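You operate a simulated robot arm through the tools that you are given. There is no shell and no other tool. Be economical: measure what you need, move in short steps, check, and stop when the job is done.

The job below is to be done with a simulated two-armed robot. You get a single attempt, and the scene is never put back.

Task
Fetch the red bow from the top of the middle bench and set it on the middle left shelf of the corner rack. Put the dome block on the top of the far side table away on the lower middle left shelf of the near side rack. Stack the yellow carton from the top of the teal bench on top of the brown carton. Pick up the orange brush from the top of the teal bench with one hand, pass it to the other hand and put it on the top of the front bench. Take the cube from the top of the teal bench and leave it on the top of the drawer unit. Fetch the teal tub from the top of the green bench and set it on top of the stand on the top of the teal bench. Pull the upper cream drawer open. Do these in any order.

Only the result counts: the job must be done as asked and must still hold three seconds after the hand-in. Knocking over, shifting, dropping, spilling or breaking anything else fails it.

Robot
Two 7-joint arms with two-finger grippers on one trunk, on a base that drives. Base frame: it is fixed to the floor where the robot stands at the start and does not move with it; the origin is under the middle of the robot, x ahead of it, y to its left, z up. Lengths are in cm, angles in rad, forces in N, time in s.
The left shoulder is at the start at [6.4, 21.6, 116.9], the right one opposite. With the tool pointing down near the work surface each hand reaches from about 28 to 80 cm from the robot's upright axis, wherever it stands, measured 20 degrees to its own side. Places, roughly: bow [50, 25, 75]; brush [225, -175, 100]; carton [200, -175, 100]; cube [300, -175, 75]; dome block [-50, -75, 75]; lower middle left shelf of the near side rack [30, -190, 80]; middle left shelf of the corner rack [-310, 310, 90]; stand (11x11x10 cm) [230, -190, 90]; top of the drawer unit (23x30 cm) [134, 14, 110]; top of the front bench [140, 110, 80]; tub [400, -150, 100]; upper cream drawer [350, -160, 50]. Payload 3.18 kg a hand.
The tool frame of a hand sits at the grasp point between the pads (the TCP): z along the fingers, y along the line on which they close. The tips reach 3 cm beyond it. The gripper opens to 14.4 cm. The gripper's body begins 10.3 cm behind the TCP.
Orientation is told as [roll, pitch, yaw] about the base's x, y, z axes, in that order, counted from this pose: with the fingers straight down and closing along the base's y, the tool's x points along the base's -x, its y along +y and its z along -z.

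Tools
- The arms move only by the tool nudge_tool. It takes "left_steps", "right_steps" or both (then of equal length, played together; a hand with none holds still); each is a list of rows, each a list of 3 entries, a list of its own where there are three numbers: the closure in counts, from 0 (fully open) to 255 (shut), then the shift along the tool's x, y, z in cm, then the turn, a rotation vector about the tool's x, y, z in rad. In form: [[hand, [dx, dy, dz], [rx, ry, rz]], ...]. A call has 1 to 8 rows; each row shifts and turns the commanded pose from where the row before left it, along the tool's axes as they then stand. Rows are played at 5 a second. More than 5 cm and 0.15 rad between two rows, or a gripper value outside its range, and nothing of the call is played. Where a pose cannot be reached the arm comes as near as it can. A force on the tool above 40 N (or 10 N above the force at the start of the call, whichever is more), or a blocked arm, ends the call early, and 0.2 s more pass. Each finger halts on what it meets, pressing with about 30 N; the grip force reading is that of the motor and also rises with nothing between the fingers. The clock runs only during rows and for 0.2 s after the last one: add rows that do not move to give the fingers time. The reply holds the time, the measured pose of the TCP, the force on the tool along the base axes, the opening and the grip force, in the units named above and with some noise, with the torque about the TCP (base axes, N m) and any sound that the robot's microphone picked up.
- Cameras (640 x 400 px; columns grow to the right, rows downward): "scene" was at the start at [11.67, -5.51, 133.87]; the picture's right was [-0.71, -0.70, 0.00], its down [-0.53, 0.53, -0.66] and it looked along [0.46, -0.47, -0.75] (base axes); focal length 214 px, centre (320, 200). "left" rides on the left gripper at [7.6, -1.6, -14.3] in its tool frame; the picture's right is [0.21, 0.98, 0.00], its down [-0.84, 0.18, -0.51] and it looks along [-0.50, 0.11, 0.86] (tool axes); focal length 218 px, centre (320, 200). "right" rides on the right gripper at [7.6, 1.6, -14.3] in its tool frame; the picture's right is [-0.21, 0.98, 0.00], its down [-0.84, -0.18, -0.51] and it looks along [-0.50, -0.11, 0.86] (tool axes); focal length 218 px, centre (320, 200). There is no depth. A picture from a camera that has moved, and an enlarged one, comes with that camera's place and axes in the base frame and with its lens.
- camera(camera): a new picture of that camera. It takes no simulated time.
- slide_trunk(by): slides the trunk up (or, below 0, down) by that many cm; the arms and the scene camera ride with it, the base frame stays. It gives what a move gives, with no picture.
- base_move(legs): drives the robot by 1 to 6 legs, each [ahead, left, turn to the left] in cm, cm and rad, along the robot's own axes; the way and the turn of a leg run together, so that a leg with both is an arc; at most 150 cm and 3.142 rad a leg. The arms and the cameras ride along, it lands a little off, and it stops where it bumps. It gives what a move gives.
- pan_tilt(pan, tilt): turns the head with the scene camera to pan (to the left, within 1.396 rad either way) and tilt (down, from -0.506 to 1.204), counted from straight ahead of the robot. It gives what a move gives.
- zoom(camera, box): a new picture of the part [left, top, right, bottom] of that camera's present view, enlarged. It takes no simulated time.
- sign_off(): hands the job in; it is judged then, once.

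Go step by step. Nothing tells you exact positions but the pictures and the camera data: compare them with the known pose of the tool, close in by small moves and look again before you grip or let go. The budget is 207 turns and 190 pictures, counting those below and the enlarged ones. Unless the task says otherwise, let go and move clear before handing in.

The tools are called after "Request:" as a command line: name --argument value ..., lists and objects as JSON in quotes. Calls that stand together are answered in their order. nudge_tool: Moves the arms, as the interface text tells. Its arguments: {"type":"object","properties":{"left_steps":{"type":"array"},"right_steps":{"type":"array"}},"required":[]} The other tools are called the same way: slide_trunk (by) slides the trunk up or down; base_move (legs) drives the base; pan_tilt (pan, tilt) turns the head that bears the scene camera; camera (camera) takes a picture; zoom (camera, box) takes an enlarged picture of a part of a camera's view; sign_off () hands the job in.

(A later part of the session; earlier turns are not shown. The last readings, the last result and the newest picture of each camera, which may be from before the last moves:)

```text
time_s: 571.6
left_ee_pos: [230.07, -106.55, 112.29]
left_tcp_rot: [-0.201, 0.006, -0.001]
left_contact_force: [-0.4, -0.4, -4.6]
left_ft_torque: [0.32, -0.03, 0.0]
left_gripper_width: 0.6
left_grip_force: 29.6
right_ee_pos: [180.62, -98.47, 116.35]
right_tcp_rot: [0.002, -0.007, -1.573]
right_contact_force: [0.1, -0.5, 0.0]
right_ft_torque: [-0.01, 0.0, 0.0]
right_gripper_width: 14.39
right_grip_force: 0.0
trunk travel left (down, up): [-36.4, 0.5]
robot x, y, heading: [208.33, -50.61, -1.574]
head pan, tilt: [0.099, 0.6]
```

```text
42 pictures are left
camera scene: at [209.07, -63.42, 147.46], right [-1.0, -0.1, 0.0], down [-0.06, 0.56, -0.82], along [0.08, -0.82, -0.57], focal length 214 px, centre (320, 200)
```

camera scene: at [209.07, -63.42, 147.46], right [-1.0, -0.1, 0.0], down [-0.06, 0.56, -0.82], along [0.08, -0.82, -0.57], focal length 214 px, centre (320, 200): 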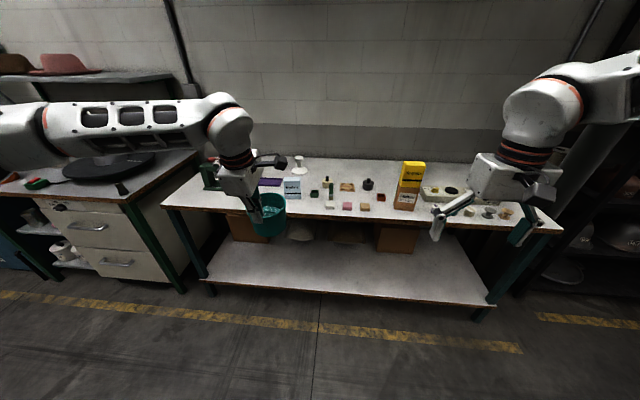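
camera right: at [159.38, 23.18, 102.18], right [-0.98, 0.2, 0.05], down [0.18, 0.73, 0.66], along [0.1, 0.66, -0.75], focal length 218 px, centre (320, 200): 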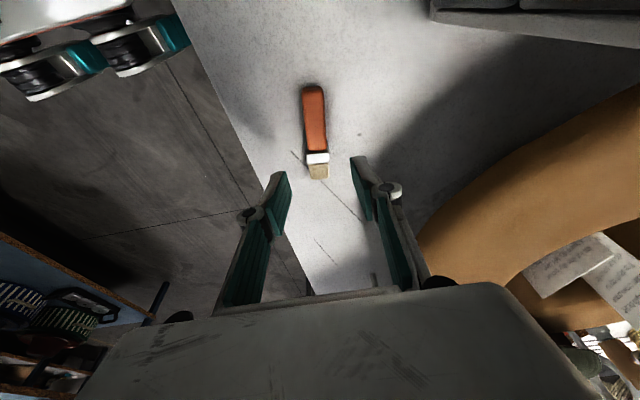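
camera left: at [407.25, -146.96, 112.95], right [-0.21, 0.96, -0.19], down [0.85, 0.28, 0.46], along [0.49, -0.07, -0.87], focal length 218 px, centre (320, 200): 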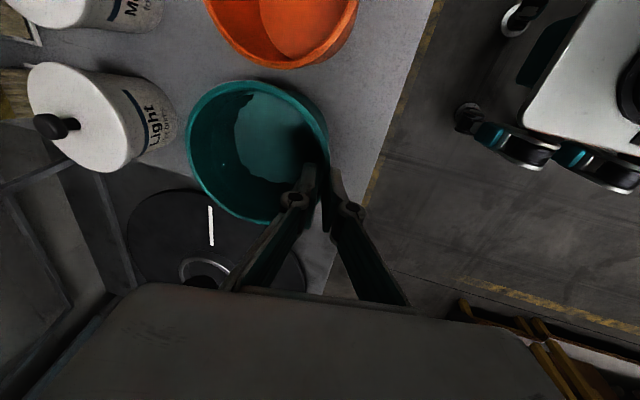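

All clear on the way: I raise the right hand a bit and drive forward, carrying the tub above the small items.

Request:
nudge_tool --right_steps '[[0, [3, 0, -2.5], [0, 0, 0]], [0, [3, 0, -2.5], [0, 0, 0]]]'

Request:
base_move --legs '[[50, 0, 0], [11.5, 3, 0]]'

Request:
camera --camera "left"

Request:
zoom --camera "scene" --box '[200, 120, 400, 270]'

```text
time_s: 572.2
left_ee_pos: [229.96, -106.49, 112.42]
left_tcp_rot: [-0.199, 0.005, 0.0]
left_contact_force: [-0.1, 0.1, -5.5]
left_ft_torque: [0.32, 0.01, 0.02]
left_gripper_width: 0.61
left_grip_force: 30.2
right_ee_pos: [180.71, -92.29, 121.45]
right_tcp_rot: [0.001, -0.007, -1.572]
right_contact_force: [-0.5, 0.2, 0.3]
right_ft_torque: [-0.03, 0.05, -0.02]
right_gripper_width: 14.41
right_grip_force: 0.0
trunk travel left (down, up): [-36.4, 0.5]
robot x, y, heading: [208.07, -50.66, -1.572]
head pan, tilt: [0.099, 0.6]
```

```text
time_s: 576.0
left_ee_pos: [233.06, -167.4, 112.3]
left_tcp_rot: [-0.201, 0.005, 0.002]
left_contact_force: [-0.4, -1.0, -6.5]
left_ft_torque: [0.33, -0.02, -0.06]
left_gripper_width: 0.63
left_grip_force: 29.4
right_ee_pos: [183.77, -153.4, 121.45]
right_tcp_rot: [0.0, -0.007, -1.571]
right_contact_force: [0.0, 0.0, -0.3]
right_ft_torque: [0.05, 0.02, -0.01]
right_gripper_width: 14.41
right_grip_force: 0.1
trunk travel left (down, up): [-36.4, 0.5]
robot x, y, heading: [210.84, -111.57, -1.572]
head pan, tilt: [0.099, 0.6]
```

```text
41 pictures are left
camera left: at [225.45, -166.12, 126.68], right [-0.21, 0.96, -0.19], down [0.84, 0.28, 0.46], along [0.49, -0.07, -0.87], focal length 218 px, centre (320, 200)
```

left: 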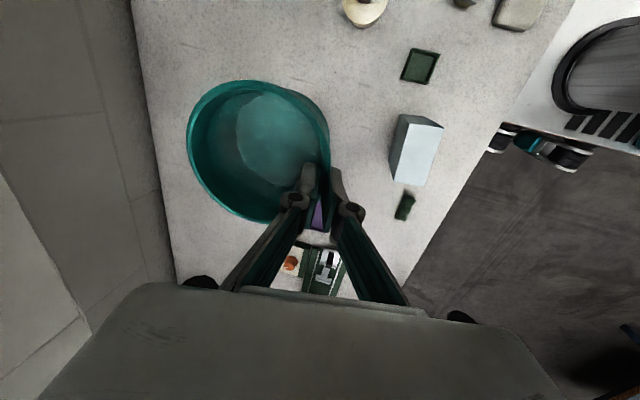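

```text
2.67 times, centred on (300, 195) of scene
camera zoom: at [212.04, -124.26, 147.46], right [-0.99, -0.1, 0.0], down [-0.06, 0.56, -0.82], along [0.08, -0.82, -0.57], focal length 572 px, centre (373, 213)
```

zoom: 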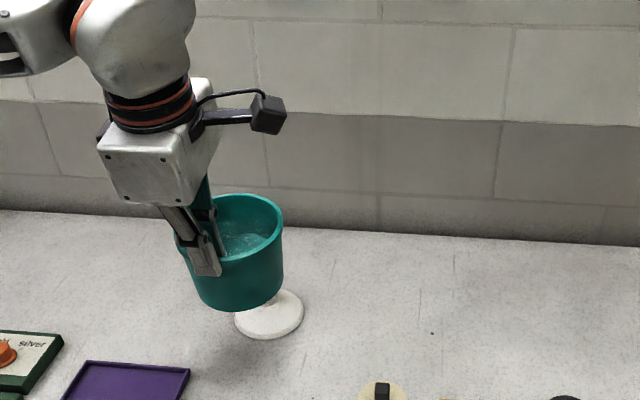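

Stand centre resolves to about [234.6,-185.7], top z≈93. The tub's centre is ~1.9 cm to -x and ~4.6 cm ahead of the TCP. I bring it over the stand, still high.

Request:
nudge_tool --left_steps '[[255, [-0.55, -2.24, 0.45], [0, 0, 0]], [255, [-0.55, -2.24, 0.45], [0, 0, 0]], [255, [-0.55, -2.24, 0.45], [0, 0, 0]], [255, [-0.55, -2.24, 0.45], [0, 0, 0]], [255, [-0.55, -2.24, 0.45], [0, 0, 0]], [255, [-0.55, -2.2, 0.45], [0, 0, 0]], [255, [0, 0, 0], [0, 0, 0]]]'

Request:
camera --camera "left"

Request:
zoom --camera "scene" --box '[200, 120, 400, 270]'

```text
time_s: 577.6
left_ee_pos: [236.45, -181.04, 112.17]
left_tcp_rot: [-0.201, 0.007, 0.002]
left_contact_force: [0.4, 0.6, -5.2]
left_ft_torque: [0.33, -0.04, -0.01]
left_gripper_width: 0.6
left_grip_force: 30.0
right_ee_pos: [183.71, -153.26, 121.37]
right_tcp_rot: [0.001, -0.006, -1.571]
right_contact_force: [0.5, -0.1, -0.4]
right_ft_torque: [-0.01, 0.04, 0.01]
right_gripper_width: 14.4
right_grip_force: 0.1
trunk travel left (down, up): [-36.4, 0.5]
robot x, y, heading: [211.12, -111.12, -1.573]
head pan, tilt: [0.099, 0.6]
```

```text
39 pictures are left
camera left: at [228.85, -179.69, 126.68], right [-0.21, 0.96, -0.19], down [0.84, 0.28, 0.46], along [0.49, -0.07, -0.87], focal length 218 px, centre (320, 200)
```

left: 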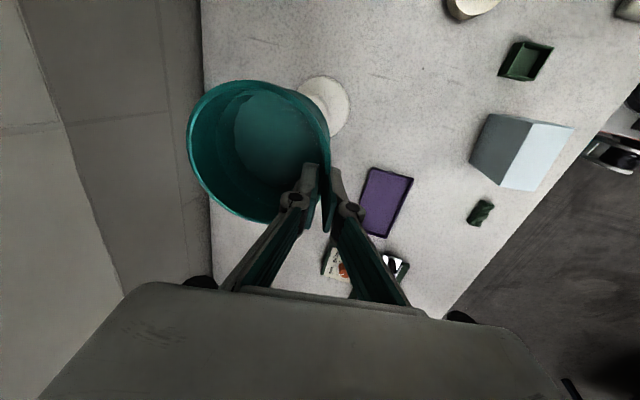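

```text
2.67 times, centred on (300, 195) of scene
camera zoom: at [212.07, -124.2, 147.47], right [-0.99, -0.1, 0.0], down [-0.06, 0.56, -0.83], along [0.08, -0.82, -0.56], focal length 572 px, centre (373, 213)
```

zoom: 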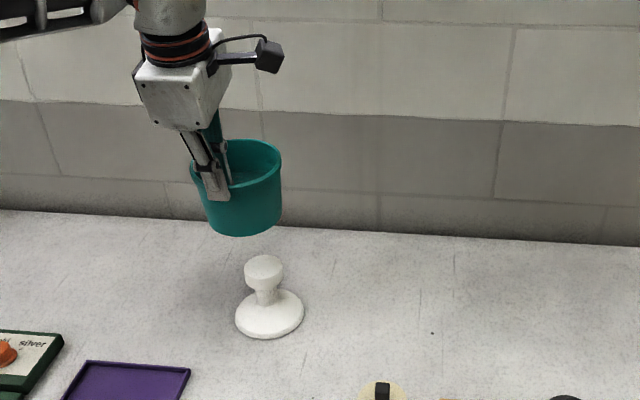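

The stand appears slightly further and to -x; I correct by 1.2 cm sideways and 1.5 cm forward, then lower partway and re-check.

Request:
base_move --legs '[[1.5, 0, 0]]'

Request:
nudge_tool --left_steps '[[255, [1.2, 0.2, 1.0], [0, 0, 0]], [255, [0, 0.4, 2.0], [0, 0, 0]], [255, [0, 0.4, 2.0], [0, 0, 0]], [255, [0, 0, 0], [0, 0, 0]]]'

Request:
zoom --camera "scene" --box '[220, 140, 340, 260]'

Request:
camera --camera "left"

```text
time_s: 578.3
left_ee_pos: [236.46, -182.42, 112.35]
left_tcp_rot: [-0.201, 0.006, 0.002]
left_contact_force: [-0.4, 0.3, -4.4]
left_ft_torque: [0.32, 0.0, 0.01]
left_gripper_width: 0.59
left_grip_force: 29.8
right_ee_pos: [183.74, -154.68, 121.45]
right_tcp_rot: [0.002, -0.006, -1.572]
right_contact_force: [-0.1, 0.6, -0.2]
right_ft_torque: [0.06, 0.01, -0.02]
right_gripper_width: 14.42
right_grip_force: 0.0
trunk travel left (down, up): [-36.4, 0.5]
robot x, y, heading: [211.45, -112.6, -1.573]
head pan, tilt: [0.099, 0.6]
```

```text
time_s: 579.3
left_ee_pos: [235.23, -182.28, 107.18]
left_tcp_rot: [-0.202, 0.005, 0.002]
left_contact_force: [-0.1, -0.3, -5.5]
left_ft_torque: [0.32, 0.01, -0.03]
left_gripper_width: 0.58
left_grip_force: 30.4
right_ee_pos: [183.75, -154.8, 121.46]
right_tcp_rot: [0.002, -0.007, -1.571]
right_contact_force: [-0.2, 0.6, -0.2]
right_ft_torque: [0.02, 0.0, 0.02]
right_gripper_width: 14.42
right_grip_force: 0.0
trunk travel left (down, up): [-36.4, 0.5]
robot x, y, heading: [210.9, -113.3, -1.573]
head pan, tilt: [0.099, 0.6]
```

```text
3.33 times, centred on (280, 200) of scene
camera zoom: at [212.04, -125.71, 147.46], right [-0.99, -0.1, 0.0], down [-0.06, 0.56, -0.82], along [0.08, -0.82, -0.57], focal length 715 px, centre (453, 200)
```

zoom: 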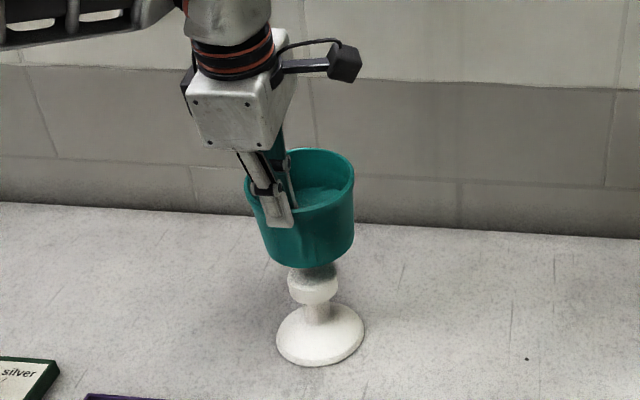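

```text
36 pictures are left
camera left: at [227.53, -181.11, 121.61], right [-0.21, 0.96, -0.19], down [0.84, 0.28, 0.46], along [0.49, -0.07, -0.87], focal length 218 px, centre (320, 200)
```

left: 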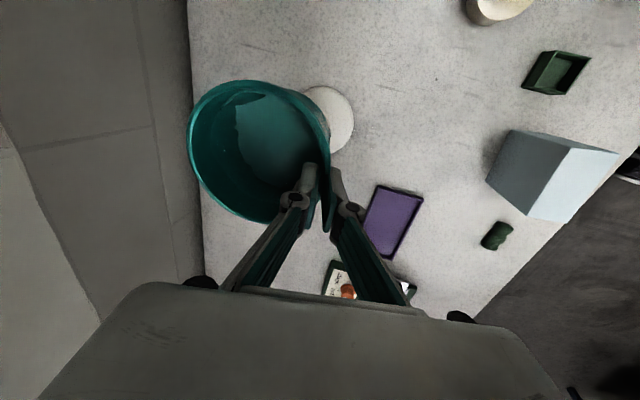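

Alignment over the stand is good in both views. I lower gently until the stand takes the weight.

Request:
nudge_tool --left_steps '[[255, [0, 0.25, 1.25], [0, 0, 0]], [255, [0, 0.25, 1.25], [0, 0, 0]], [255, [0, 0.1, 0.5], [0, 0, 0]], [255, [0, 0, 0], [0, 0, 0]]]'

Request:
zoom --camera "scene" --box '[220, 140, 340, 260]'

```text
time_s: 580.3
left_ee_pos: [235.2, -182.39, 104.22]
left_tcp_rot: [-0.201, 0.006, 0.003]
left_contact_force: [0.3, 0.3, -5.5]
left_ft_torque: [0.35, 0.01, -0.04]
left_gripper_width: 0.62
left_grip_force: 30.1
right_ee_pos: [183.65, -154.81, 121.33]
right_tcp_rot: [0.002, -0.006, -1.571]
right_contact_force: [-0.4, 0.3, 0.2]
right_ft_torque: [-0.04, 0.03, 0.01]
right_gripper_width: 14.41
right_grip_force: 0.1
trunk travel left (down, up): [-36.4, 0.5]
robot x, y, heading: [211.15, -112.63, -1.57]
head pan, tilt: [0.099, 0.6]
```

```text
3.33 times, centred on (280, 200) of scene
camera zoom: at [212.05, -125.72, 147.46], right [-0.99, -0.1, 0.0], down [-0.06, 0.56, -0.82], along [0.08, -0.82, -0.57], focal length 715 px, centre (453, 200)
```

zoom: 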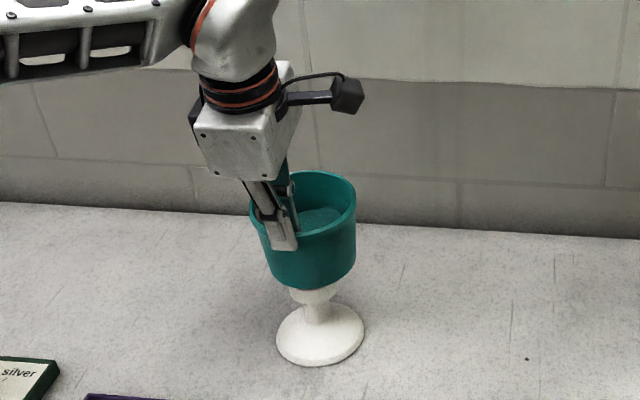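

Request:
nudge_tool --left_steps '[[255, [0, 0.1, 0.5], [0, 0, 0]], [255, [0, 0.08, 0.4], [0, 0, 0]], [255, [0, 0, 0], [0, 0, 0]]]'

Request:
nudge_tool --left_steps '[[255, [0, 0.08, 0.4], [0, 0, 0]], [255, [0, 0, 0], [0, 0, 0]]]'

```text
time_s: 581.1
left_ee_pos: [235.08, -182.55, 103.61]
left_tcp_rot: [-0.206, 0.004, 0.002]
left_contact_force: [0.8, 0.3, 8.3]
left_ft_torque: [0.07, -0.05, 0.01]
left_gripper_width: 0.61
left_grip_force: 29.6
right_ee_pos: [183.79, -154.69, 121.61]
right_tcp_rot: [0.002, -0.007, -1.571]
right_contact_force: [0.0, 0.2, 0.6]
right_ft_torque: [-0.04, 0.0, 0.0]
right_gripper_width: 14.4
right_grip_force: 0.0
trunk travel left (down, up): [-36.4, 0.5]
robot x, y, heading: [211.14, -112.83, -1.57]
head pan, tilt: [0.099, 0.6]
```

```text
time_s: 581.7
left_ee_pos: [235.09, -182.28, 103.35]
left_tcp_rot: [-0.205, 0.004, 0.003]
left_contact_force: [0.8, 5.1, 25.7]
left_ft_torque: [0.07, -0.16, 0.14]
left_gripper_width: 0.58
left_grip_force: 30.2
right_ee_pos: [183.57, -154.48, 121.56]
right_tcp_rot: [0.001, -0.009, -1.57]
right_contact_force: [0.9, 1.4, -0.3]
right_ft_torque: [0.0, -0.01, 0.0]
right_gripper_width: 14.38
right_grip_force: 0.3
trunk travel left (down, up): [-36.4, 0.5]
robot x, y, heading: [211.02, -113.0, -1.567]
head pan, tilt: [0.099, 0.6]
```

Contact made, touching the near edge first (tub tipped slightly back). I lift 0.5 cm, level the tub by 0.08 rad and set it down again.

Request:
nudge_tool --left_steps '[[255, [0, -0.15, -0.8], [0, 0, 0]], [255, [0, -0.6, 0], [-0.04, 0, 0]], [255, [0, -0.2, 0], [-0.04, 0, 0]], [255, [0, 0, 0], [0, 0, 0]]]'

Request:
zoom --camera "scene" --box '[220, 140, 340, 260]'

Request:
camera --camera "left"

```text
time_s: 582.7
left_ee_pos: [235.21, -183.16, 103.79]
left_tcp_rot: [-0.117, 0.005, 0.002]
left_contact_force: [-0.3, 0.5, -5.7]
left_ft_torque: [0.29, 0.01, -0.02]
left_gripper_width: 0.58
left_grip_force: 30.4
right_ee_pos: [183.79, -154.77, 121.51]
right_tcp_rot: [0.003, -0.008, -1.572]
right_contact_force: [0.7, -0.1, 0.6]
right_ft_torque: [-0.02, 0.02, 0.01]
right_gripper_width: 14.41
right_grip_force: 0.1
trunk travel left (down, up): [-36.4, 0.5]
robot x, y, heading: [211.2, -112.92, -1.571]
head pan, tilt: [0.099, 0.6]
```

```text
3.33 times, centred on (280, 200) of scene
camera zoom: at [212.08, -125.7, 147.46], right [-0.99, -0.1, 0.0], down [-0.06, 0.56, -0.82], along [0.08, -0.82, -0.57], focal length 715 px, centre (453, 200)
```

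zoom: 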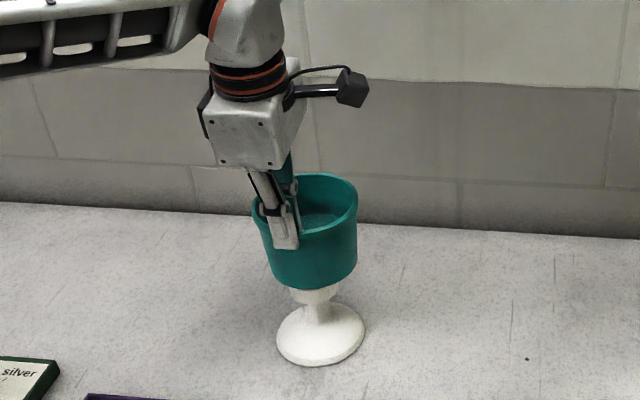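

```text
33 pictures are left
camera left: at [227.61, -183.13, 118.21], right [-0.21, 0.97, -0.12], down [0.84, 0.24, 0.48], along [0.49, 0.0, -0.87], focal length 218 px, centre (320, 200)
```

left: 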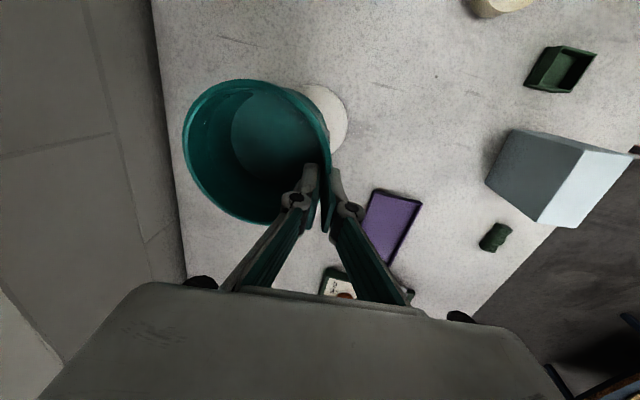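

Request:
nudge_tool --left_steps '[[255, [0, 0.05, 0.35], [0, 0, 0]], [255, [0, 0.04, 0.3], [0, 0, 0]], [255, [0, 0, 0], [0, 0, 0]]]'

Request:
nudge_tool --left_steps '[[255, [0, 0.02, 0.2], [0, 0, 0]], [255, [0, 0, 0], [0, 0, 0]]]'

```text
time_s: 583.5
left_ee_pos: [235.19, -183.28, 103.39]
left_tcp_rot: [-0.125, 0.003, 0.002]
left_contact_force: [1.2, -0.6, 8.0]
left_ft_torque: [0.04, -0.13, 0.04]
left_gripper_width: 0.6
left_grip_force: 29.8
right_ee_pos: [183.73, -154.66, 121.46]
right_tcp_rot: [0.002, -0.009, -1.571]
right_contact_force: [-0.2, 0.5, 0.1]
right_ft_torque: [-0.02, -0.01, 0.02]
right_gripper_width: 14.41
right_grip_force: 0.1
trunk travel left (down, up): [-36.4, 0.5]
robot x, y, heading: [210.93, -112.76, -1.575]
head pan, tilt: [0.099, 0.6]
```

```text
time_s: 584.1
left_ee_pos: [235.15, -183.13, 103.31]
left_tcp_rot: [-0.125, 0.005, 0.004]
left_contact_force: [1.5, 1.4, 24.5]
left_ft_torque: [-0.11, -0.2, 0.11]
left_gripper_width: 0.6
left_grip_force: 30.0
right_ee_pos: [183.69, -154.64, 121.6]
right_tcp_rot: [0.003, -0.008, -1.57]
right_contact_force: [-0.3, 0.4, -0.1]
right_ft_torque: [-0.02, -0.04, 0.02]
right_gripper_width: 14.39
right_grip_force: 0.0
trunk travel left (down, up): [-36.4, 0.5]
robot x, y, heading: [211.2, -112.9, -1.569]
head pan, tilt: [0.099, 0.6]
```

Torque readings suggest the tub's centre of mass is ~1.5 cm off the stand's centre. I lift slightly, shift by about (-1.0,+1.2) cm, level a touch more and lower again.

Request:
nudge_tool --left_steps '[[255, [0, -0.1, -0.9], [0, 0, 0]], [255, [0.5, 0.6, 0], [0, 0, 0]], [255, [0.5, 0.5, 0], [-0.04, 0, 0]], [255, [0, 0, 0], [0, 0, 0]], [255, [0, 0.03, 0.4], [0, 0, 0]], [255, [0, 0.02, 0.2], [0, 0, 0]], [255, [0, 0, 0], [0, 0, 0]]]'

Request:
nudge_tool --left_steps '[[255, [0, 0.02, 0.2], [0, 0, 0]], [255, [0, 0, 0], [0, 0, 0]]]'

Request:
zoom --camera "scene" --box '[220, 140, 340, 260]'

```text
time_s: 585.7
left_ee_pos: [234.19, -182.03, 103.41]
left_tcp_rot: [-0.084, 0.005, 0.002]
left_contact_force: [0.5, 3.3, 11.8]
left_ft_torque: [-0.17, -0.38, 0.09]
left_gripper_width: 0.61
left_grip_force: 30.0
right_ee_pos: [183.7, -154.63, 121.39]
right_tcp_rot: [0.002, -0.009, -1.571]
right_contact_force: [0.4, -0.8, -0.6]
right_ft_torque: [-0.02, 0.0, 0.0]
right_gripper_width: 14.4
right_grip_force: 0.1
trunk travel left (down, up): [-36.4, 0.5]
robot x, y, heading: [211.15, -113.15, -1.568]
head pan, tilt: [0.099, 0.6]
```

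```text
time_s: 586.3
left_ee_pos: [234.14, -181.92, 103.39]
left_tcp_rot: [-0.088, 0.005, 0.003]
left_contact_force: [1.6, 5.7, 24.7]
left_ft_torque: [-0.03, -0.3, 0.09]
left_gripper_width: 0.62
left_grip_force: 30.1
right_ee_pos: [183.61, -154.53, 121.51]
right_tcp_rot: [0.002, -0.011, -1.571]
right_contact_force: [-0.6, 0.2, -0.8]
right_ft_torque: [-0.01, 0.01, -0.02]
right_gripper_width: 14.39
right_grip_force: 0.0
trunk travel left (down, up): [-36.4, 0.5]
robot x, y, heading: [211.01, -113.05, -1.572]
head pan, tilt: [0.099, 0.6]
```

```text
3.33 times, centred on (280, 200) of scene
camera zoom: at [211.95, -125.33, 147.51], right [-0.99, -0.1, 0.0], down [-0.06, 0.56, -0.83], along [0.08, -0.82, -0.56], focal length 715 px, centre (453, 200)
```

zoom: 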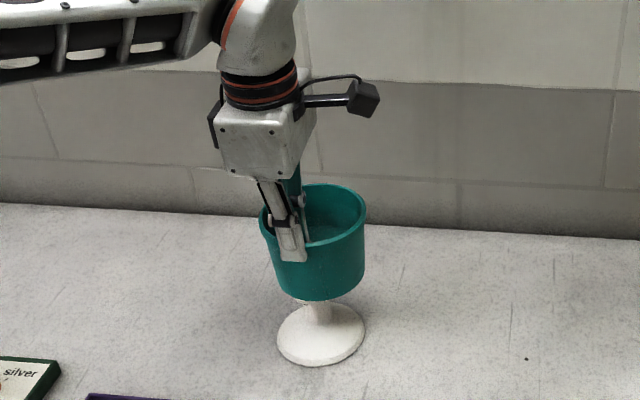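

Scene view shows I overshot sideways by 0.8 cm. I lift, move back 0.8 cm in +x and lower again.

Request:
nudge_tool --left_steps '[[255, [0, -0.05, -0.9], [0, 0, 0]], [255, [-0.8, 0, 0], [0, 0, 0]], [255, [0, 0, 0], [0, 0, 0]], [255, [0, 0.03, 0.4], [0, 0, 0]], [255, [0, 0.02, 0.2], [0, 0, 0]], [255, [0, 0, 0], [0, 0, 0]]]'

Request:
zoom --camera "scene" --box '[220, 140, 340, 260]'

```text
time_s: 587.7
left_ee_pos: [234.93, -182.02, 103.5]
left_tcp_rot: [-0.082, 0.007, 0.003]
left_contact_force: [0.7, 1.5, 6.3]
left_ft_torque: [-0.12, -0.1, 0.0]
left_gripper_width: 0.6
left_grip_force: 30.1
right_ee_pos: [183.8, -154.83, 121.55]
right_tcp_rot: [0.0, -0.008, -1.571]
right_contact_force: [0.7, -0.6, -0.5]
right_ft_torque: [0.02, 0.0, -0.02]
right_gripper_width: 14.42
right_grip_force: 0.1
trunk travel left (down, up): [-36.4, 0.5]
robot x, y, heading: [211.38, -112.64, -1.571]
head pan, tilt: [0.099, 0.6]
```

```text
3.33 times, centred on (280, 200) of scene
camera zoom: at [212.02, -125.57, 147.48], right [-0.99, -0.1, 0.0], down [-0.06, 0.56, -0.83], along [0.08, -0.82, -0.56], focal length 715 px, centre (453, 200)
```

zoom: 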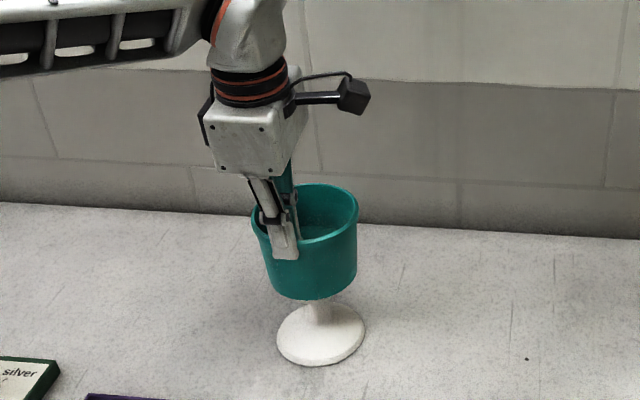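

Well centred now. I release the wall slowly and withdraw straight up.

Request:
nudge_tool --left_steps '[[235, [0, 0, 0], [0, 0, 0]], [215, [0, 0, 0], [0, 0, 0]], [200, [0, 0, 0], [0, 0, 0]], [200, [0, 0, 0], [0, 0, 0]]]'

Request:
zoom --camera "scene" --box '[220, 140, 340, 260]'

Request:
camera --camera "left"

```text
time_s: 588.7
left_ee_pos: [235.04, -182.08, 103.21]
left_tcp_rot: [-0.08, 0.006, 0.002]
left_contact_force: [0.3, -1.2, -0.4]
left_ft_torque: [-0.04, 0.0, -0.01]
left_gripper_width: 3.11
left_grip_force: 0.0
right_ee_pos: [183.73, -154.88, 121.56]
right_tcp_rot: [0.001, -0.006, -1.572]
right_contact_force: [0.2, -0.4, 0.0]
right_ft_torque: [-0.02, -0.05, -0.02]
right_gripper_width: 14.39
right_grip_force: 0.0
trunk travel left (down, up): [-36.4, 0.5]
robot x, y, heading: [211.05, -112.72, -1.573]
head pan, tilt: [0.099, 0.6]
```

```text
3.33 times, centred on (280, 200) of scene
camera zoom: at [212.02, -125.65, 147.47], right [-0.99, -0.1, 0.0], down [-0.06, 0.56, -0.83], along [0.08, -0.82, -0.56], focal length 715 px, centre (453, 200)
```

zoom: 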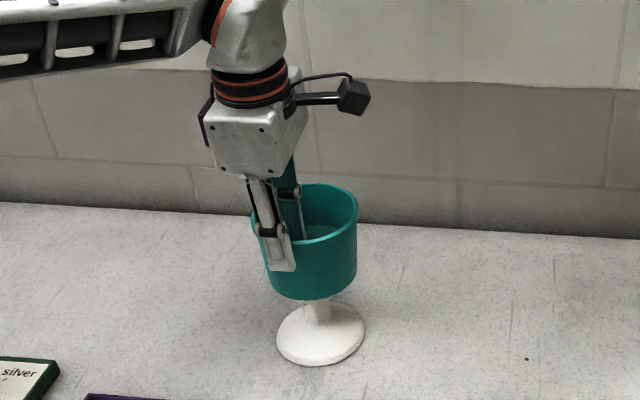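

```text
29 pictures are left
camera left: at [227.37, -182.54, 117.69], right [-0.21, 0.97, -0.08], down [0.84, 0.22, 0.49], along [0.49, 0.04, -0.87], focal length 218 px, centre (320, 200)
```

left: 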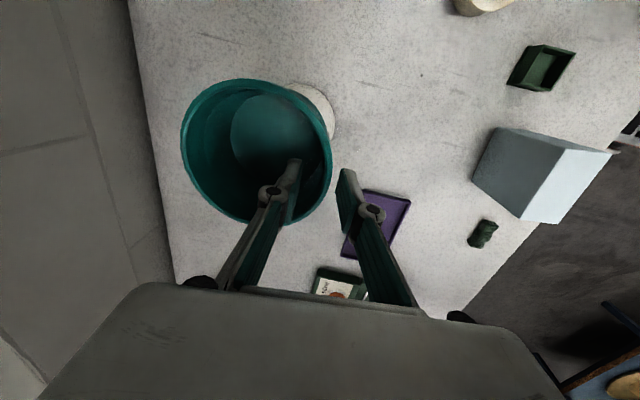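

The tub stands steady on the stand. I withdraw vertically.

Request:
nudge_tool --left_steps '[[200, [0, -0.15, -2], [0, 0, 0]], [200, [0, -0.2, -2.5], [0, 0, 0]], [200, [0, -0.2, -2.5], [0, 0, 0]], [200, [0, 0, -3], [0, 0, 0]], [200, [0, 0, -3], [0, 0, 0]]]'

Request:
base_move --legs '[[-45, 0, 0]]'

Request:
zoom --camera "scene" --box '[200, 110, 440, 250]'

```text
time_s: 589.9
left_ee_pos: [234.9, -181.43, 116.33]
left_tcp_rot: [-0.08, 0.006, 0.002]
left_contact_force: [0.2, -0.8, 0.1]
left_ft_torque: [0.01, 0.0, 0.01]
left_gripper_width: 3.1
left_grip_force: 0.2
right_ee_pos: [183.7, -154.68, 121.44]
right_tcp_rot: [0.002, -0.008, -1.57]
right_contact_force: [-0.5, -0.4, 0.0]
right_ft_torque: [-0.01, -0.02, -0.01]
right_gripper_width: 14.4
right_grip_force: 0.0
trunk travel left (down, up): [-36.4, 0.5]
robot x, y, heading: [211.31, -112.72, -1.572]
head pan, tilt: [0.099, 0.6]
```

```text
time_s: 592.6
left_ee_pos: [235.14, -136.67, 116.27]
left_tcp_rot: [-0.083, 0.005, 0.003]
left_contact_force: [0.0, -0.3, -0.3]
left_ft_torque: [-0.05, -0.04, -0.01]
left_gripper_width: 3.14
left_grip_force: 0.0
right_ee_pos: [183.78, -110.04, 121.51]
right_tcp_rot: [0.002, -0.008, -1.57]
right_contact_force: [-0.1, 1.0, 0.7]
right_ft_torque: [-0.01, -0.01, 0.0]
right_gripper_width: 14.41
right_grip_force: 0.1
trunk travel left (down, up): [-36.4, 0.5]
robot x, y, heading: [210.65, -68.08, -1.57]
head pan, tilt: [0.099, 0.6]
```

```text
2.67 times, centred on (320, 180) of scene
camera zoom: at [212.0, -80.81, 147.47], right [-0.99, -0.1, 0.0], down [-0.06, 0.56, -0.83], along [0.08, -0.82, -0.56], focal length 572 px, centre (320, 253)
```

zoom: 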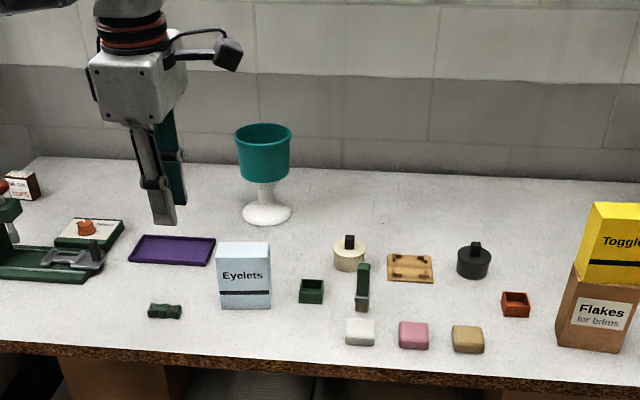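

The tub is on the stand; only the drawer remains. I drive to the drawer, lower the trunk and tilt the left hand (fingers front/back) toward the upper handle.

Request:
base_move --legs '[[0, 100, 0], [0, 15, 0]]'

Request:
slide_trunk --by -24

Request:
nudge_tool --left_steps '[[130, [0, 0, 0], [0.13, 0, 0]], [130, [0, 0, 0], [0.13, 0, 0]], [130, [0, 0, 0], [0.13, 0, 0]], [130, [0, 0, 0], [0.13, 0, 0]]]'

Request:
pan_tilt --pan 0.5 --tilt 0.8

Request:
camera --camera "scene"

Request:
camera --camera "left"

```text
time_s: 603.2
left_ee_pos: [348.72, -136.5, 116.21]
left_tcp_rot: [-0.084, 0.004, 0.004]
left_contact_force: [0.1, -0.7, 0.0]
left_ft_torque: [0.0, 0.0, -0.02]
left_gripper_width: 3.07
left_grip_force: 0.0
right_ee_pos: [297.35, -109.65, 121.58]
right_tcp_rot: [0.003, -0.007, -1.568]
right_contact_force: [0.7, -0.1, 0.8]
right_ft_torque: [0.0, 0.01, 0.03]
right_gripper_width: 14.41
right_grip_force: 0.0
trunk travel left (down, up): [-36.4, 0.5]
robot x, y, heading: [324.53, -67.74, -1.565]
head pan, tilt: [0.099, 0.6]
```

```text
time_s: 605.7
left_ee_pos: [348.61, -136.31, 92.46]
left_tcp_rot: [-0.084, 0.005, 0.004]
left_contact_force: [0.5, -0.1, 0.0]
left_ft_torque: [-0.02, 0.01, 0.0]
left_gripper_width: 3.12
left_grip_force: 0.1
right_ee_pos: [297.24, -109.71, 97.58]
right_tcp_rot: [0.002, -0.009, -1.566]
right_contact_force: [0.2, 0.2, 0.2]
right_ft_torque: [-0.02, 0.02, 0.0]
right_gripper_width: 14.41
right_grip_force: 0.0
trunk travel left (down, up): [-12.4, 24.5]
robot x, y, heading: [324.91, -67.82, -1.568]
head pan, tilt: [0.099, 0.6]
```

```text
time_s: 606.7
left_ee_pos: [348.84, -136.4, 92.27]
left_tcp_rot: [-0.601, 0.006, 0.004]
left_contact_force: [0.2, 0.1, -0.4]
left_ft_torque: [0.01, -0.01, 0.03]
left_gripper_width: 7.05
left_grip_force: 0.0
right_ee_pos: [297.42, -109.72, 97.49]
right_tcp_rot: [0.001, -0.006, -1.568]
right_contact_force: [-0.2, 0.2, 0.3]
right_ft_torque: [0.01, 0.01, -0.02]
right_gripper_width: 14.41
right_grip_force: 0.0
trunk travel left (down, up): [-12.4, 24.5]
robot x, y, heading: [324.7, -67.47, -1.565]
head pan, tilt: [0.099, 0.6]
```

```text
time_s: 607.5
left_ee_pos: [348.74, -136.49, 92.33]
left_tcp_rot: [-0.601, 0.006, 0.004]
left_contact_force: [-0.6, -0.4, 0.8]
left_ft_torque: [-0.01, -0.01, 0.01]
left_gripper_width: 7.07
left_grip_force: 0.1
right_ee_pos: [297.27, -109.91, 97.46]
right_tcp_rot: [0.002, -0.008, -1.568]
right_contact_force: [0.3, 0.3, 0.0]
right_ft_torque: [-0.02, 0.02, 0.0]
right_gripper_width: 14.42
right_grip_force: 0.0
trunk travel left (down, up): [-12.4, 24.5]
robot x, y, heading: [324.53, -67.73, -1.569]
head pan, tilt: [0.499, 0.799]
```

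```text
27 pictures are left
camera scene: at [328.55, -91.99, 120.46], right [-0.88, -0.48, 0.0], down [-0.34, 0.63, -0.7], along [0.34, -0.61, -0.72], focal length 214 px, centre (320, 200)
```

scene: 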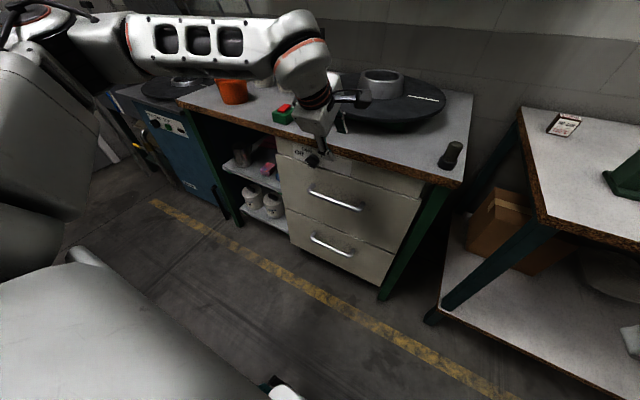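

```text
26 pictures are left
camera left: at [341.06, -129.7, 104.97], right [-0.21, 0.81, -0.55], down [0.84, 0.44, 0.31], along [0.49, -0.4, -0.77], focal length 218 px, centre (320, 200)
```

left: 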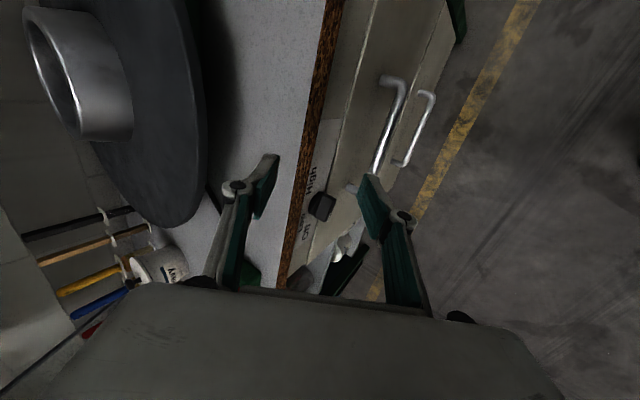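

Handle bar midpoint triangulates to about [350.2,-144,63]. I steepen the tilt to ~1.0 rad, lower with trunk and arm in front of the bench, and check.

Request:
nudge_tool --left_steps '[[150, [0, 0, 0], [0.133, 0, 0]], [150, [0, 0, 0], [0.133, 0, 0]], [150, [0, 0, 0], [0.133, 0, 0]]]'

Request:
slide_trunk --by -12

Request:
nudge_tool --left_steps '[[150, [0, 3.3, 2.1], [0, 0, 0]], [150, [0, 3.3, 2.1], [0, 0, 0]], [150, [0, 3.3, 2.1], [0, 0, 0]], [150, [0, 3.3, 2.1], [0, 0, 0]]]'

Request:
camera --camera "left"

```text
time_s: 608.4
left_ee_pos: [348.5, -136.23, 92.62]
left_tcp_rot: [-1.007, 0.004, 0.002]
left_contact_force: [-0.8, 0.1, -0.1]
left_ft_torque: [0.01, -0.06, 0.05]
left_gripper_width: 5.92
left_grip_force: 0.0
right_ee_pos: [296.98, -109.58, 97.43]
right_tcp_rot: [0.003, -0.011, -1.568]
right_contact_force: [-0.7, 0.9, 0.2]
right_ft_torque: [-0.11, -0.11, 0.02]
right_gripper_width: 14.38
right_grip_force: 0.0
trunk travel left (down, up): [-12.4, 24.5]
robot x, y, heading: [324.69, -67.88, -1.57]
head pan, tilt: [0.499, 0.799]
```

```text
time_s: 609.9
left_ee_pos: [348.75, -136.34, 73.26]
left_tcp_rot: [-0.855, 0.005, 0.004]
left_contact_force: [0.1, -0.6, -0.2]
left_ft_torque: [0.04, -0.03, -0.01]
left_gripper_width: 5.93
left_grip_force: 0.1
right_ee_pos: [297.3, -109.79, 85.53]
right_tcp_rot: [0.003, -0.01, -1.569]
right_contact_force: [0.6, -0.5, 0.2]
right_ft_torque: [0.0, -0.02, 0.05]
right_gripper_width: 14.41
right_grip_force: 0.0
trunk travel left (down, up): [-0.4, 36.5]
robot x, y, heading: [324.83, -67.83, -1.568]
head pan, tilt: [0.499, 0.799]
```

```text
time_s: 610.9
left_ee_pos: [348.62, -136.3, 73.07]
left_tcp_rot: [-0.855, 0.006, 0.004]
left_contact_force: [0.1, -0.3, 0.3]
left_ft_torque: [-0.02, -0.02, 0.02]
left_gripper_width: 5.9
left_grip_force: 0.1
left hand out of reach, approached as far as the arm can: row 1, 2, 3, 4
right_ee_pos: [297.29, -109.71, 85.38]
right_tcp_rot: [0.001, -0.006, -1.566]
right_contact_force: [-0.4, -0.3, -0.1]
right_ft_torque: [0.01, -0.02, -0.02]
right_gripper_width: 14.4
right_grip_force: 0.1
trunk travel left (down, up): [-0.4, 36.5]
robot x, y, heading: [324.78, -67.42, -1.567]
head pan, tilt: [0.499, 0.799]
```

```text
25 pictures are left
camera left: at [341.02, -126.55, 83.73], right [-0.21, 0.64, -0.74], down [0.84, 0.5, 0.19], along [0.5, -0.58, -0.65], focal length 218 px, centre (320, 200)
```

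left: 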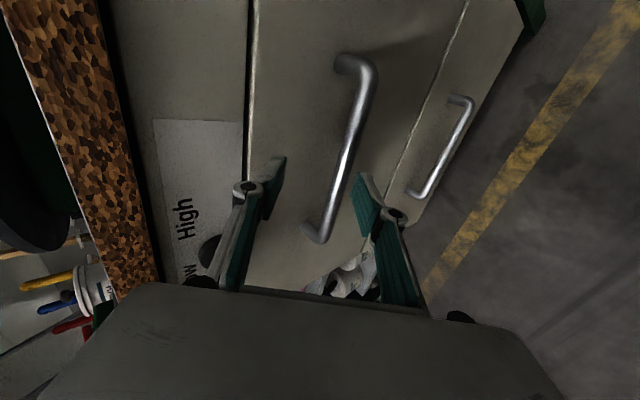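

Great view: the bar lies between the finger lines, ~11 cm further. The arm is overstretched, so I pull the hand back and down first, then approach with the base.

Request:
nudge_tool --left_steps '[[150, [-0.4, 3.3, -0.4], [0, 0, 0]], [150, [-0.4, 3.3, -0.4], [0, 0, 0]], [150, [-0.4, 3.3, -0.4], [0, 0, 0]], [150, [-0.4, 3.3, -0.4], [0, 0, 0]]]'

Request:
base_move --legs '[[8, 0, 0]]'

Request:
camera --camera "left"

```text
time_s: 611.9
left_ee_pos: [348.78, -136.21, 73.08]
left_tcp_rot: [-0.855, 0.006, 0.003]
left_contact_force: [-0.4, 0.2, -0.5]
left_ft_torque: [0.01, 0.01, 0.02]
left_gripper_width: 5.92
left_grip_force: 0.0
left hand out of reach, approached as far as the arm can: row 1, 2, 3, 4
right_ee_pos: [297.29, -109.84, 85.39]
right_tcp_rot: [0.001, -0.006, -1.567]
right_contact_force: [-0.2, 0.2, 1.0]
right_ft_torque: [0.0, 0.01, 0.01]
right_gripper_width: 14.4
right_grip_force: 0.0
trunk travel left (down, up): [-0.4, 36.5]
robot x, y, heading: [324.51, -67.37, -1.566]
head pan, tilt: [0.499, 0.799]
```

```text
time_s: 613.0
left_ee_pos: [348.61, -142.76, 73.13]
left_tcp_rot: [-0.852, 0.007, 0.002]
left_contact_force: [-0.4, 6.9, 3.1]
left_ft_torque: [-0.34, -0.01, -0.02]
left_gripper_width: 7.21
left_grip_force: 0.8
right_ee_pos: [297.4, -116.98, 85.6]
right_tcp_rot: [0.001, -0.008, -1.565]
right_contact_force: [-0.3, -0.1, 0.3]
right_ft_torque: [-0.02, 0.01, 0.02]
right_gripper_width: 14.38
right_grip_force: 0.1
trunk travel left (down, up): [-0.4, 36.5]
robot x, y, heading: [324.66, -74.83, -1.564]
head pan, tilt: [0.499, 0.799]
stopped in leg 1: the force on the tool passed its limit at 100 N (the readings are from after the stop); the commanded pose is now the measured one
```

```text
24 pictures are left
camera left: at [340.99, -133.15, 83.84], right [-0.21, 0.64, -0.73], down [0.84, 0.5, 0.19], along [0.49, -0.58, -0.65], focal length 218 px, centre (320, 200)
```

left: 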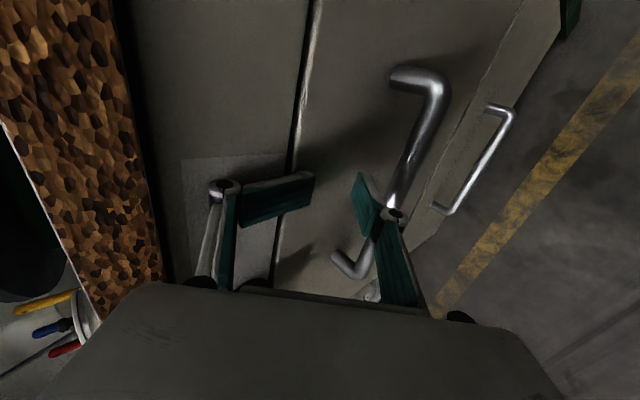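

I pressed the panel because the arm hadn't moved; I back off at once, raise the trunk a bit and re-test the arm.

Request:
base_move --legs '[[-14, 0, 0]]'

Request:
slide_trunk --by 10

Request:
nudge_tool --left_steps '[[150, [0, 1.5, -2.5], [0, 0, 0]], [150, [0, 1.5, -2.5], [0, 0, 0]], [150, [0, 1.5, -2.5], [0, 0, 0]]]'

```text
time_s: 614.3
left_ee_pos: [348.5, -129.16, 73.08]
left_tcp_rot: [-0.85, 0.007, 0.002]
left_contact_force: [0.2, -0.5, 0.8]
left_ft_torque: [0.01, -0.02, -0.01]
left_gripper_width: 5.95
left_grip_force: 0.1
right_ee_pos: [297.34, -103.14, 85.4]
right_tcp_rot: [0.003, -0.007, -1.567]
right_contact_force: [0.1, 0.2, -0.6]
right_ft_torque: [0.0, 0.0, 0.01]
right_gripper_width: 14.42
right_grip_force: 0.2
trunk travel left (down, up): [-0.4, 36.5]
robot x, y, heading: [324.6, -61.03, -1.564]
head pan, tilt: [0.499, 0.799]
```

```text
time_s: 615.6
left_ee_pos: [348.64, -129.14, 82.77]
left_tcp_rot: [-0.845, 0.006, 0.001]
left_contact_force: [0.0, -0.3, -0.3]
left_ft_torque: [0.01, 0.01, 0.01]
left_gripper_width: 5.93
left_grip_force: 0.1
right_ee_pos: [297.28, -103.31, 95.21]
right_tcp_rot: [0.004, -0.001, -1.567]
right_contact_force: [-0.3, -0.8, -0.1]
right_ft_torque: [0.05, 0.0, -0.01]
right_gripper_width: 14.37
right_grip_force: 0.0
trunk travel left (down, up): [-10.4, 26.5]
robot x, y, heading: [324.28, -61.44, -1.564]
head pan, tilt: [0.499, 0.799]
```

```text
time_s: 616.4
left_ee_pos: [348.19, -121.91, 84.51]
left_tcp_rot: [-0.847, 0.006, 0.002]
left_contact_force: [0.9, -0.1, 1.1]
left_ft_torque: [0.0, 0.02, 0.01]
left_gripper_width: 5.94
left_grip_force: 0.1
left hand out of reach, approached as far as the arm can: row 3
right_ee_pos: [297.28, -103.07, 95.44]
right_tcp_rot: [0.002, -0.005, -1.567]
right_contact_force: [0.4, 0.1, -0.2]
right_ft_torque: [0.0, 0.04, 0.01]
right_gripper_width: 14.41
right_grip_force: 0.0
trunk travel left (down, up): [-10.4, 26.5]
robot x, y, heading: [324.71, -61.33, -1.569]
head pan, tilt: [0.499, 0.799]
```

Request:
nudge_tool --left_steps '[[150, [0, 2.6, 2.3], [0, 0, 0]], [150, [0, 2.6, 2.3], [0, 0, 0]], [150, [0, 2.6, 2.3], [0, 0, 0]], [150, [0, 2.6, 2.3], [0, 0, 0]], [150, [0, 2.6, 2.3], [0, 0, 0]]]'

```text
time_s: 617.6
left_ee_pos: [343.85, -126.24, 77.19]
left_tcp_rot: [-0.831, 0.002, 0.007]
left_contact_force: [0.2, 0.0, -1.1]
left_ft_torque: [0.01, 0.01, 0.01]
left_gripper_width: 5.94
left_grip_force: 0.2
left hand out of reach, approached as far as the arm can: row 1, 2, 3, 4, 5
right_ee_pos: [297.17, -103.29, 95.24]
right_tcp_rot: [0.001, -0.006, -1.568]
right_contact_force: [-0.6, -0.4, -0.7]
right_ft_torque: [0.01, 0.01, 0.0]
right_gripper_width: 14.41
right_grip_force: 0.0
trunk travel left (down, up): [-10.4, 26.5]
robot x, y, heading: [324.54, -61.19, -1.568]
head pan, tilt: [0.499, 0.799]
```

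Less tilt reaches lower: I reduce tilt to ~0.63, lower the trunk again, and see what height I get.

Request:
nudge_tool --left_steps '[[150, [0, 0, 0], [-0.1, 0, 0]], [150, [-2, 0, 0], [-0.1, 0, 0]], [150, [-2, 0, 0], [0, 0, 0]], [150, [-2, 0, 0], [0, 0, 0]]]'

Request:
slide_trunk --by -10

Request:
nudge_tool --left_steps '[[150, [0, 0.6, 0.8], [0, 0, 0]], [150, [0, 0.6, 0.8], [0, 0, 0]], [150, [0, 0, 0], [0, 0, 0]]]'

```text
time_s: 618.6
left_ee_pos: [349.81, -126.11, 77.28]
left_tcp_rot: [-0.65, 0.005, 0.002]
left_contact_force: [0.3, -0.2, 0.0]
left_ft_torque: [0.02, 0.01, -0.03]
left_gripper_width: 5.92
left_grip_force: 0.1
right_ee_pos: [297.43, -103.09, 95.45]
right_tcp_rot: [0.002, -0.007, -1.567]
right_contact_force: [-0.1, 0.5, -0.3]
right_ft_torque: [-0.01, 0.04, 0.02]
right_gripper_width: 14.39
right_grip_force: 0.1
trunk travel left (down, up): [-10.4, 26.5]
robot x, y, heading: [325.14, -61.28, -1.57]
head pan, tilt: [0.499, 0.799]
```

```text
time_s: 619.9
left_ee_pos: [349.86, -126.2, 67.41]
left_tcp_rot: [-0.652, 0.006, 0.0]
left_contact_force: [-0.2, 0.2, 0.4]
left_ft_torque: [-0.01, -0.01, -0.02]
left_gripper_width: 5.9
left_grip_force: 0.1
right_ee_pos: [297.27, -103.06, 85.44]
right_tcp_rot: [0.001, -0.008, -1.566]
right_contact_force: [1.0, -0.7, 0.8]
right_ft_torque: [-0.02, -0.03, 0.0]
right_gripper_width: 14.38
right_grip_force: 0.0
trunk travel left (down, up): [-0.4, 36.5]
robot x, y, heading: [324.65, -61.07, -1.57]
head pan, tilt: [0.499, 0.799]
```

```text
time_s: 620.7
left_ee_pos: [349.85, -126.23, 65.23]
left_tcp_rot: [-0.649, 0.006, 0.001]
left_contact_force: [0.4, 0.1, 0.2]
left_ft_torque: [0.01, 0.01, 0.02]
left_gripper_width: 5.94
left_grip_force: 0.0
right_ee_pos: [297.34, -103.21, 85.43]
right_tcp_rot: [0.003, -0.007, -1.566]
right_contact_force: [-0.9, -0.5, 0.7]
right_ft_torque: [-0.02, -0.01, 0.01]
right_gripper_width: 14.41
right_grip_force: 0.1
trunk travel left (down, up): [-0.4, 36.5]
robot x, y, heading: [324.81, -61.4, -1.57]
head pan, tilt: [0.499, 0.799]
```

Request:
camera --camera "left"

```text
23 pictures are left
camera left: at [342.19, -118.89, 77.71], right [-0.21, 0.78, -0.59], down [0.84, 0.45, 0.29], along [0.49, -0.44, -0.75], focal length 218 px, centre (320, 200)
```

left: 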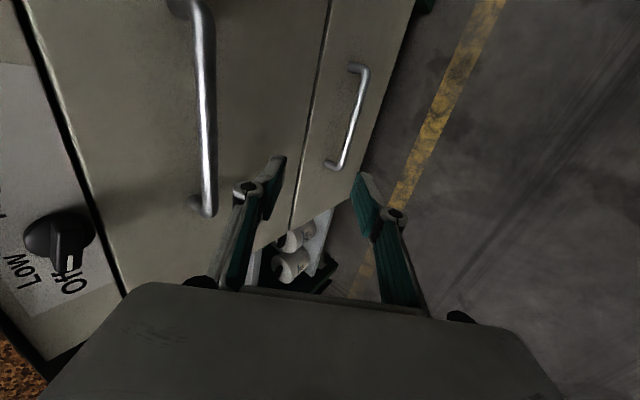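

Bar resolves to about [349.5,-141.5,65.4]; the face is at y≈-147. I set a 4.5 cm opening and go to a stand-off along the tool axis.

Request:
slide_trunk --by 5

Request:
base_move --legs '[[11, 0, 0]]'

Request:
nudge_tool --left_steps '[[172, [0, 0, 0], [0, 0, 0]], [172, [0, 0, 0], [0, 0, 0]]]'

Request:
camera --camera "left"

```text
time_s: 621.7
left_ee_pos: [349.84, -126.34, 70.11]
left_tcp_rot: [-0.646, 0.008, 0.003]
left_contact_force: [-0.1, -0.2, -0.9]
left_ft_torque: [-0.02, 0.0, -0.04]
left_gripper_width: 5.93
left_grip_force: 0.1
right_ee_pos: [297.29, -103.13, 90.3]
right_tcp_rot: [0.003, -0.003, -1.567]
right_contact_force: [0.0, 0.1, -0.4]
right_ft_torque: [0.06, 0.02, -0.01]
right_gripper_width: 14.4
right_grip_force: 0.1
trunk travel left (down, up): [-5.4, 31.5]
robot x, y, heading: [324.27, -60.98, -1.573]
head pan, tilt: [0.499, 0.799]
```

```text
time_s: 622.9
left_ee_pos: [349.91, -137.24, 70.37]
left_tcp_rot: [-0.649, 0.006, 0.001]
left_contact_force: [-0.5, 0.5, -0.1]
left_ft_torque: [0.0, -0.01, 0.03]
left_gripper_width: 5.92
left_grip_force: 0.1
right_ee_pos: [297.27, -114.14, 90.45]
right_tcp_rot: [0.001, -0.004, -1.568]
right_contact_force: [-0.1, -0.2, 0.1]
right_ft_torque: [0.02, 0.01, -0.02]
right_gripper_width: 14.41
right_grip_force: 0.0
trunk travel left (down, up): [-5.4, 31.5]
robot x, y, heading: [324.77, -72.07, -1.569]
head pan, tilt: [0.499, 0.799]
```

```text
time_s: 623.5
left_ee_pos: [349.95, -137.21, 70.36]
left_tcp_rot: [-0.651, 0.007, 0.001]
left_contact_force: [-0.7, -0.2, -0.2]
left_ft_torque: [-0.02, 0.02, -0.02]
left_gripper_width: 4.68
left_grip_force: 0.0
right_ee_pos: [297.37, -114.19, 90.47]
right_tcp_rot: [0.002, -0.008, -1.567]
right_contact_force: [0.2, -0.6, 0.3]
right_ft_torque: [-0.01, 0.0, 0.03]
right_gripper_width: 14.39
right_grip_force: 0.0
trunk travel left (down, up): [-5.4, 31.5]
robot x, y, heading: [324.84, -72.2, -1.565]
head pan, tilt: [0.499, 0.799]
```

```text
22 pictures are left
camera left: at [342.22, -129.81, 82.73], right [-0.21, 0.78, -0.59], down [0.84, 0.45, 0.29], along [0.49, -0.44, -0.75], focal length 218 px, centre (320, 200)
```

left: 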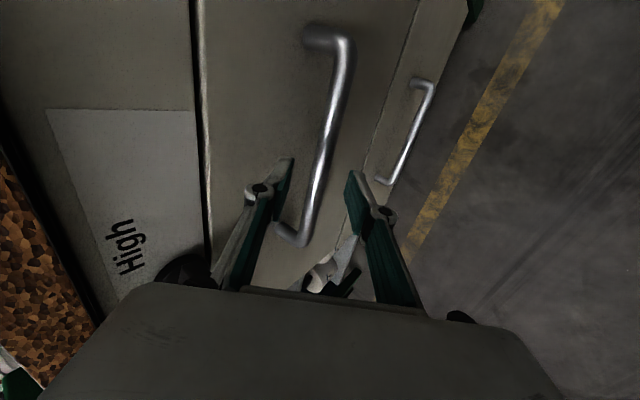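

The bar is centred between the fingers. I slide 3 cm toward its middle, advance 4.2 cm and close.

Request:
nudge_tool --left_steps '[[172, [3, 0, 0], [0, 0, 0]], [172, [0, 0, 2.2], [0, 0, 0]], [172, [0, 0, 2.0], [0, 0, 0]], [172, [0, 0, 0], [0, 0, 0]], [215, [0, 0, 0], [0, 0, 0]], [255, [0, 0, 0], [0, 0, 0]], [255, [0, 0, 0], [0, 0, 0]]]'

Request:
camera --camera "left"

```text
time_s: 625.0
left_ee_pos: [346.9, -139.54, 66.87]
left_tcp_rot: [-0.644, 0.006, 0.001]
left_contact_force: [-2.4, 7.8, -4.7]
left_ft_torque: [0.09, -0.23, -0.17]
left_gripper_width: 1.7
left_grip_force: 45.1
right_ee_pos: [297.24, -114.13, 90.4]
right_tcp_rot: [0.002, -0.006, -1.567]
right_contact_force: [-0.5, -0.7, 1.5]
right_ft_torque: [-0.02, 0.0, 0.0]
right_gripper_width: 14.38
right_grip_force: 0.1
trunk travel left (down, up): [-5.4, 31.5]
robot x, y, heading: [324.82, -72.17, -1.566]
head pan, tilt: [0.499, 0.799]
```

```text
21 pictures are left
camera left: at [339.22, -132.31, 79.3], right [-0.21, 0.78, -0.59], down [0.84, 0.45, 0.29], along [0.49, -0.43, -0.75], focal length 218 px, centre (320, 200)
```

left: 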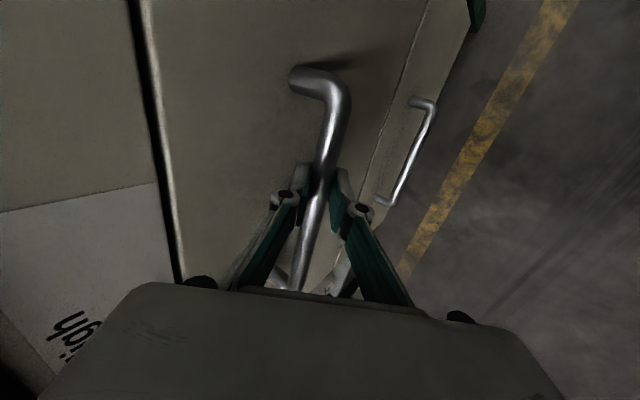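

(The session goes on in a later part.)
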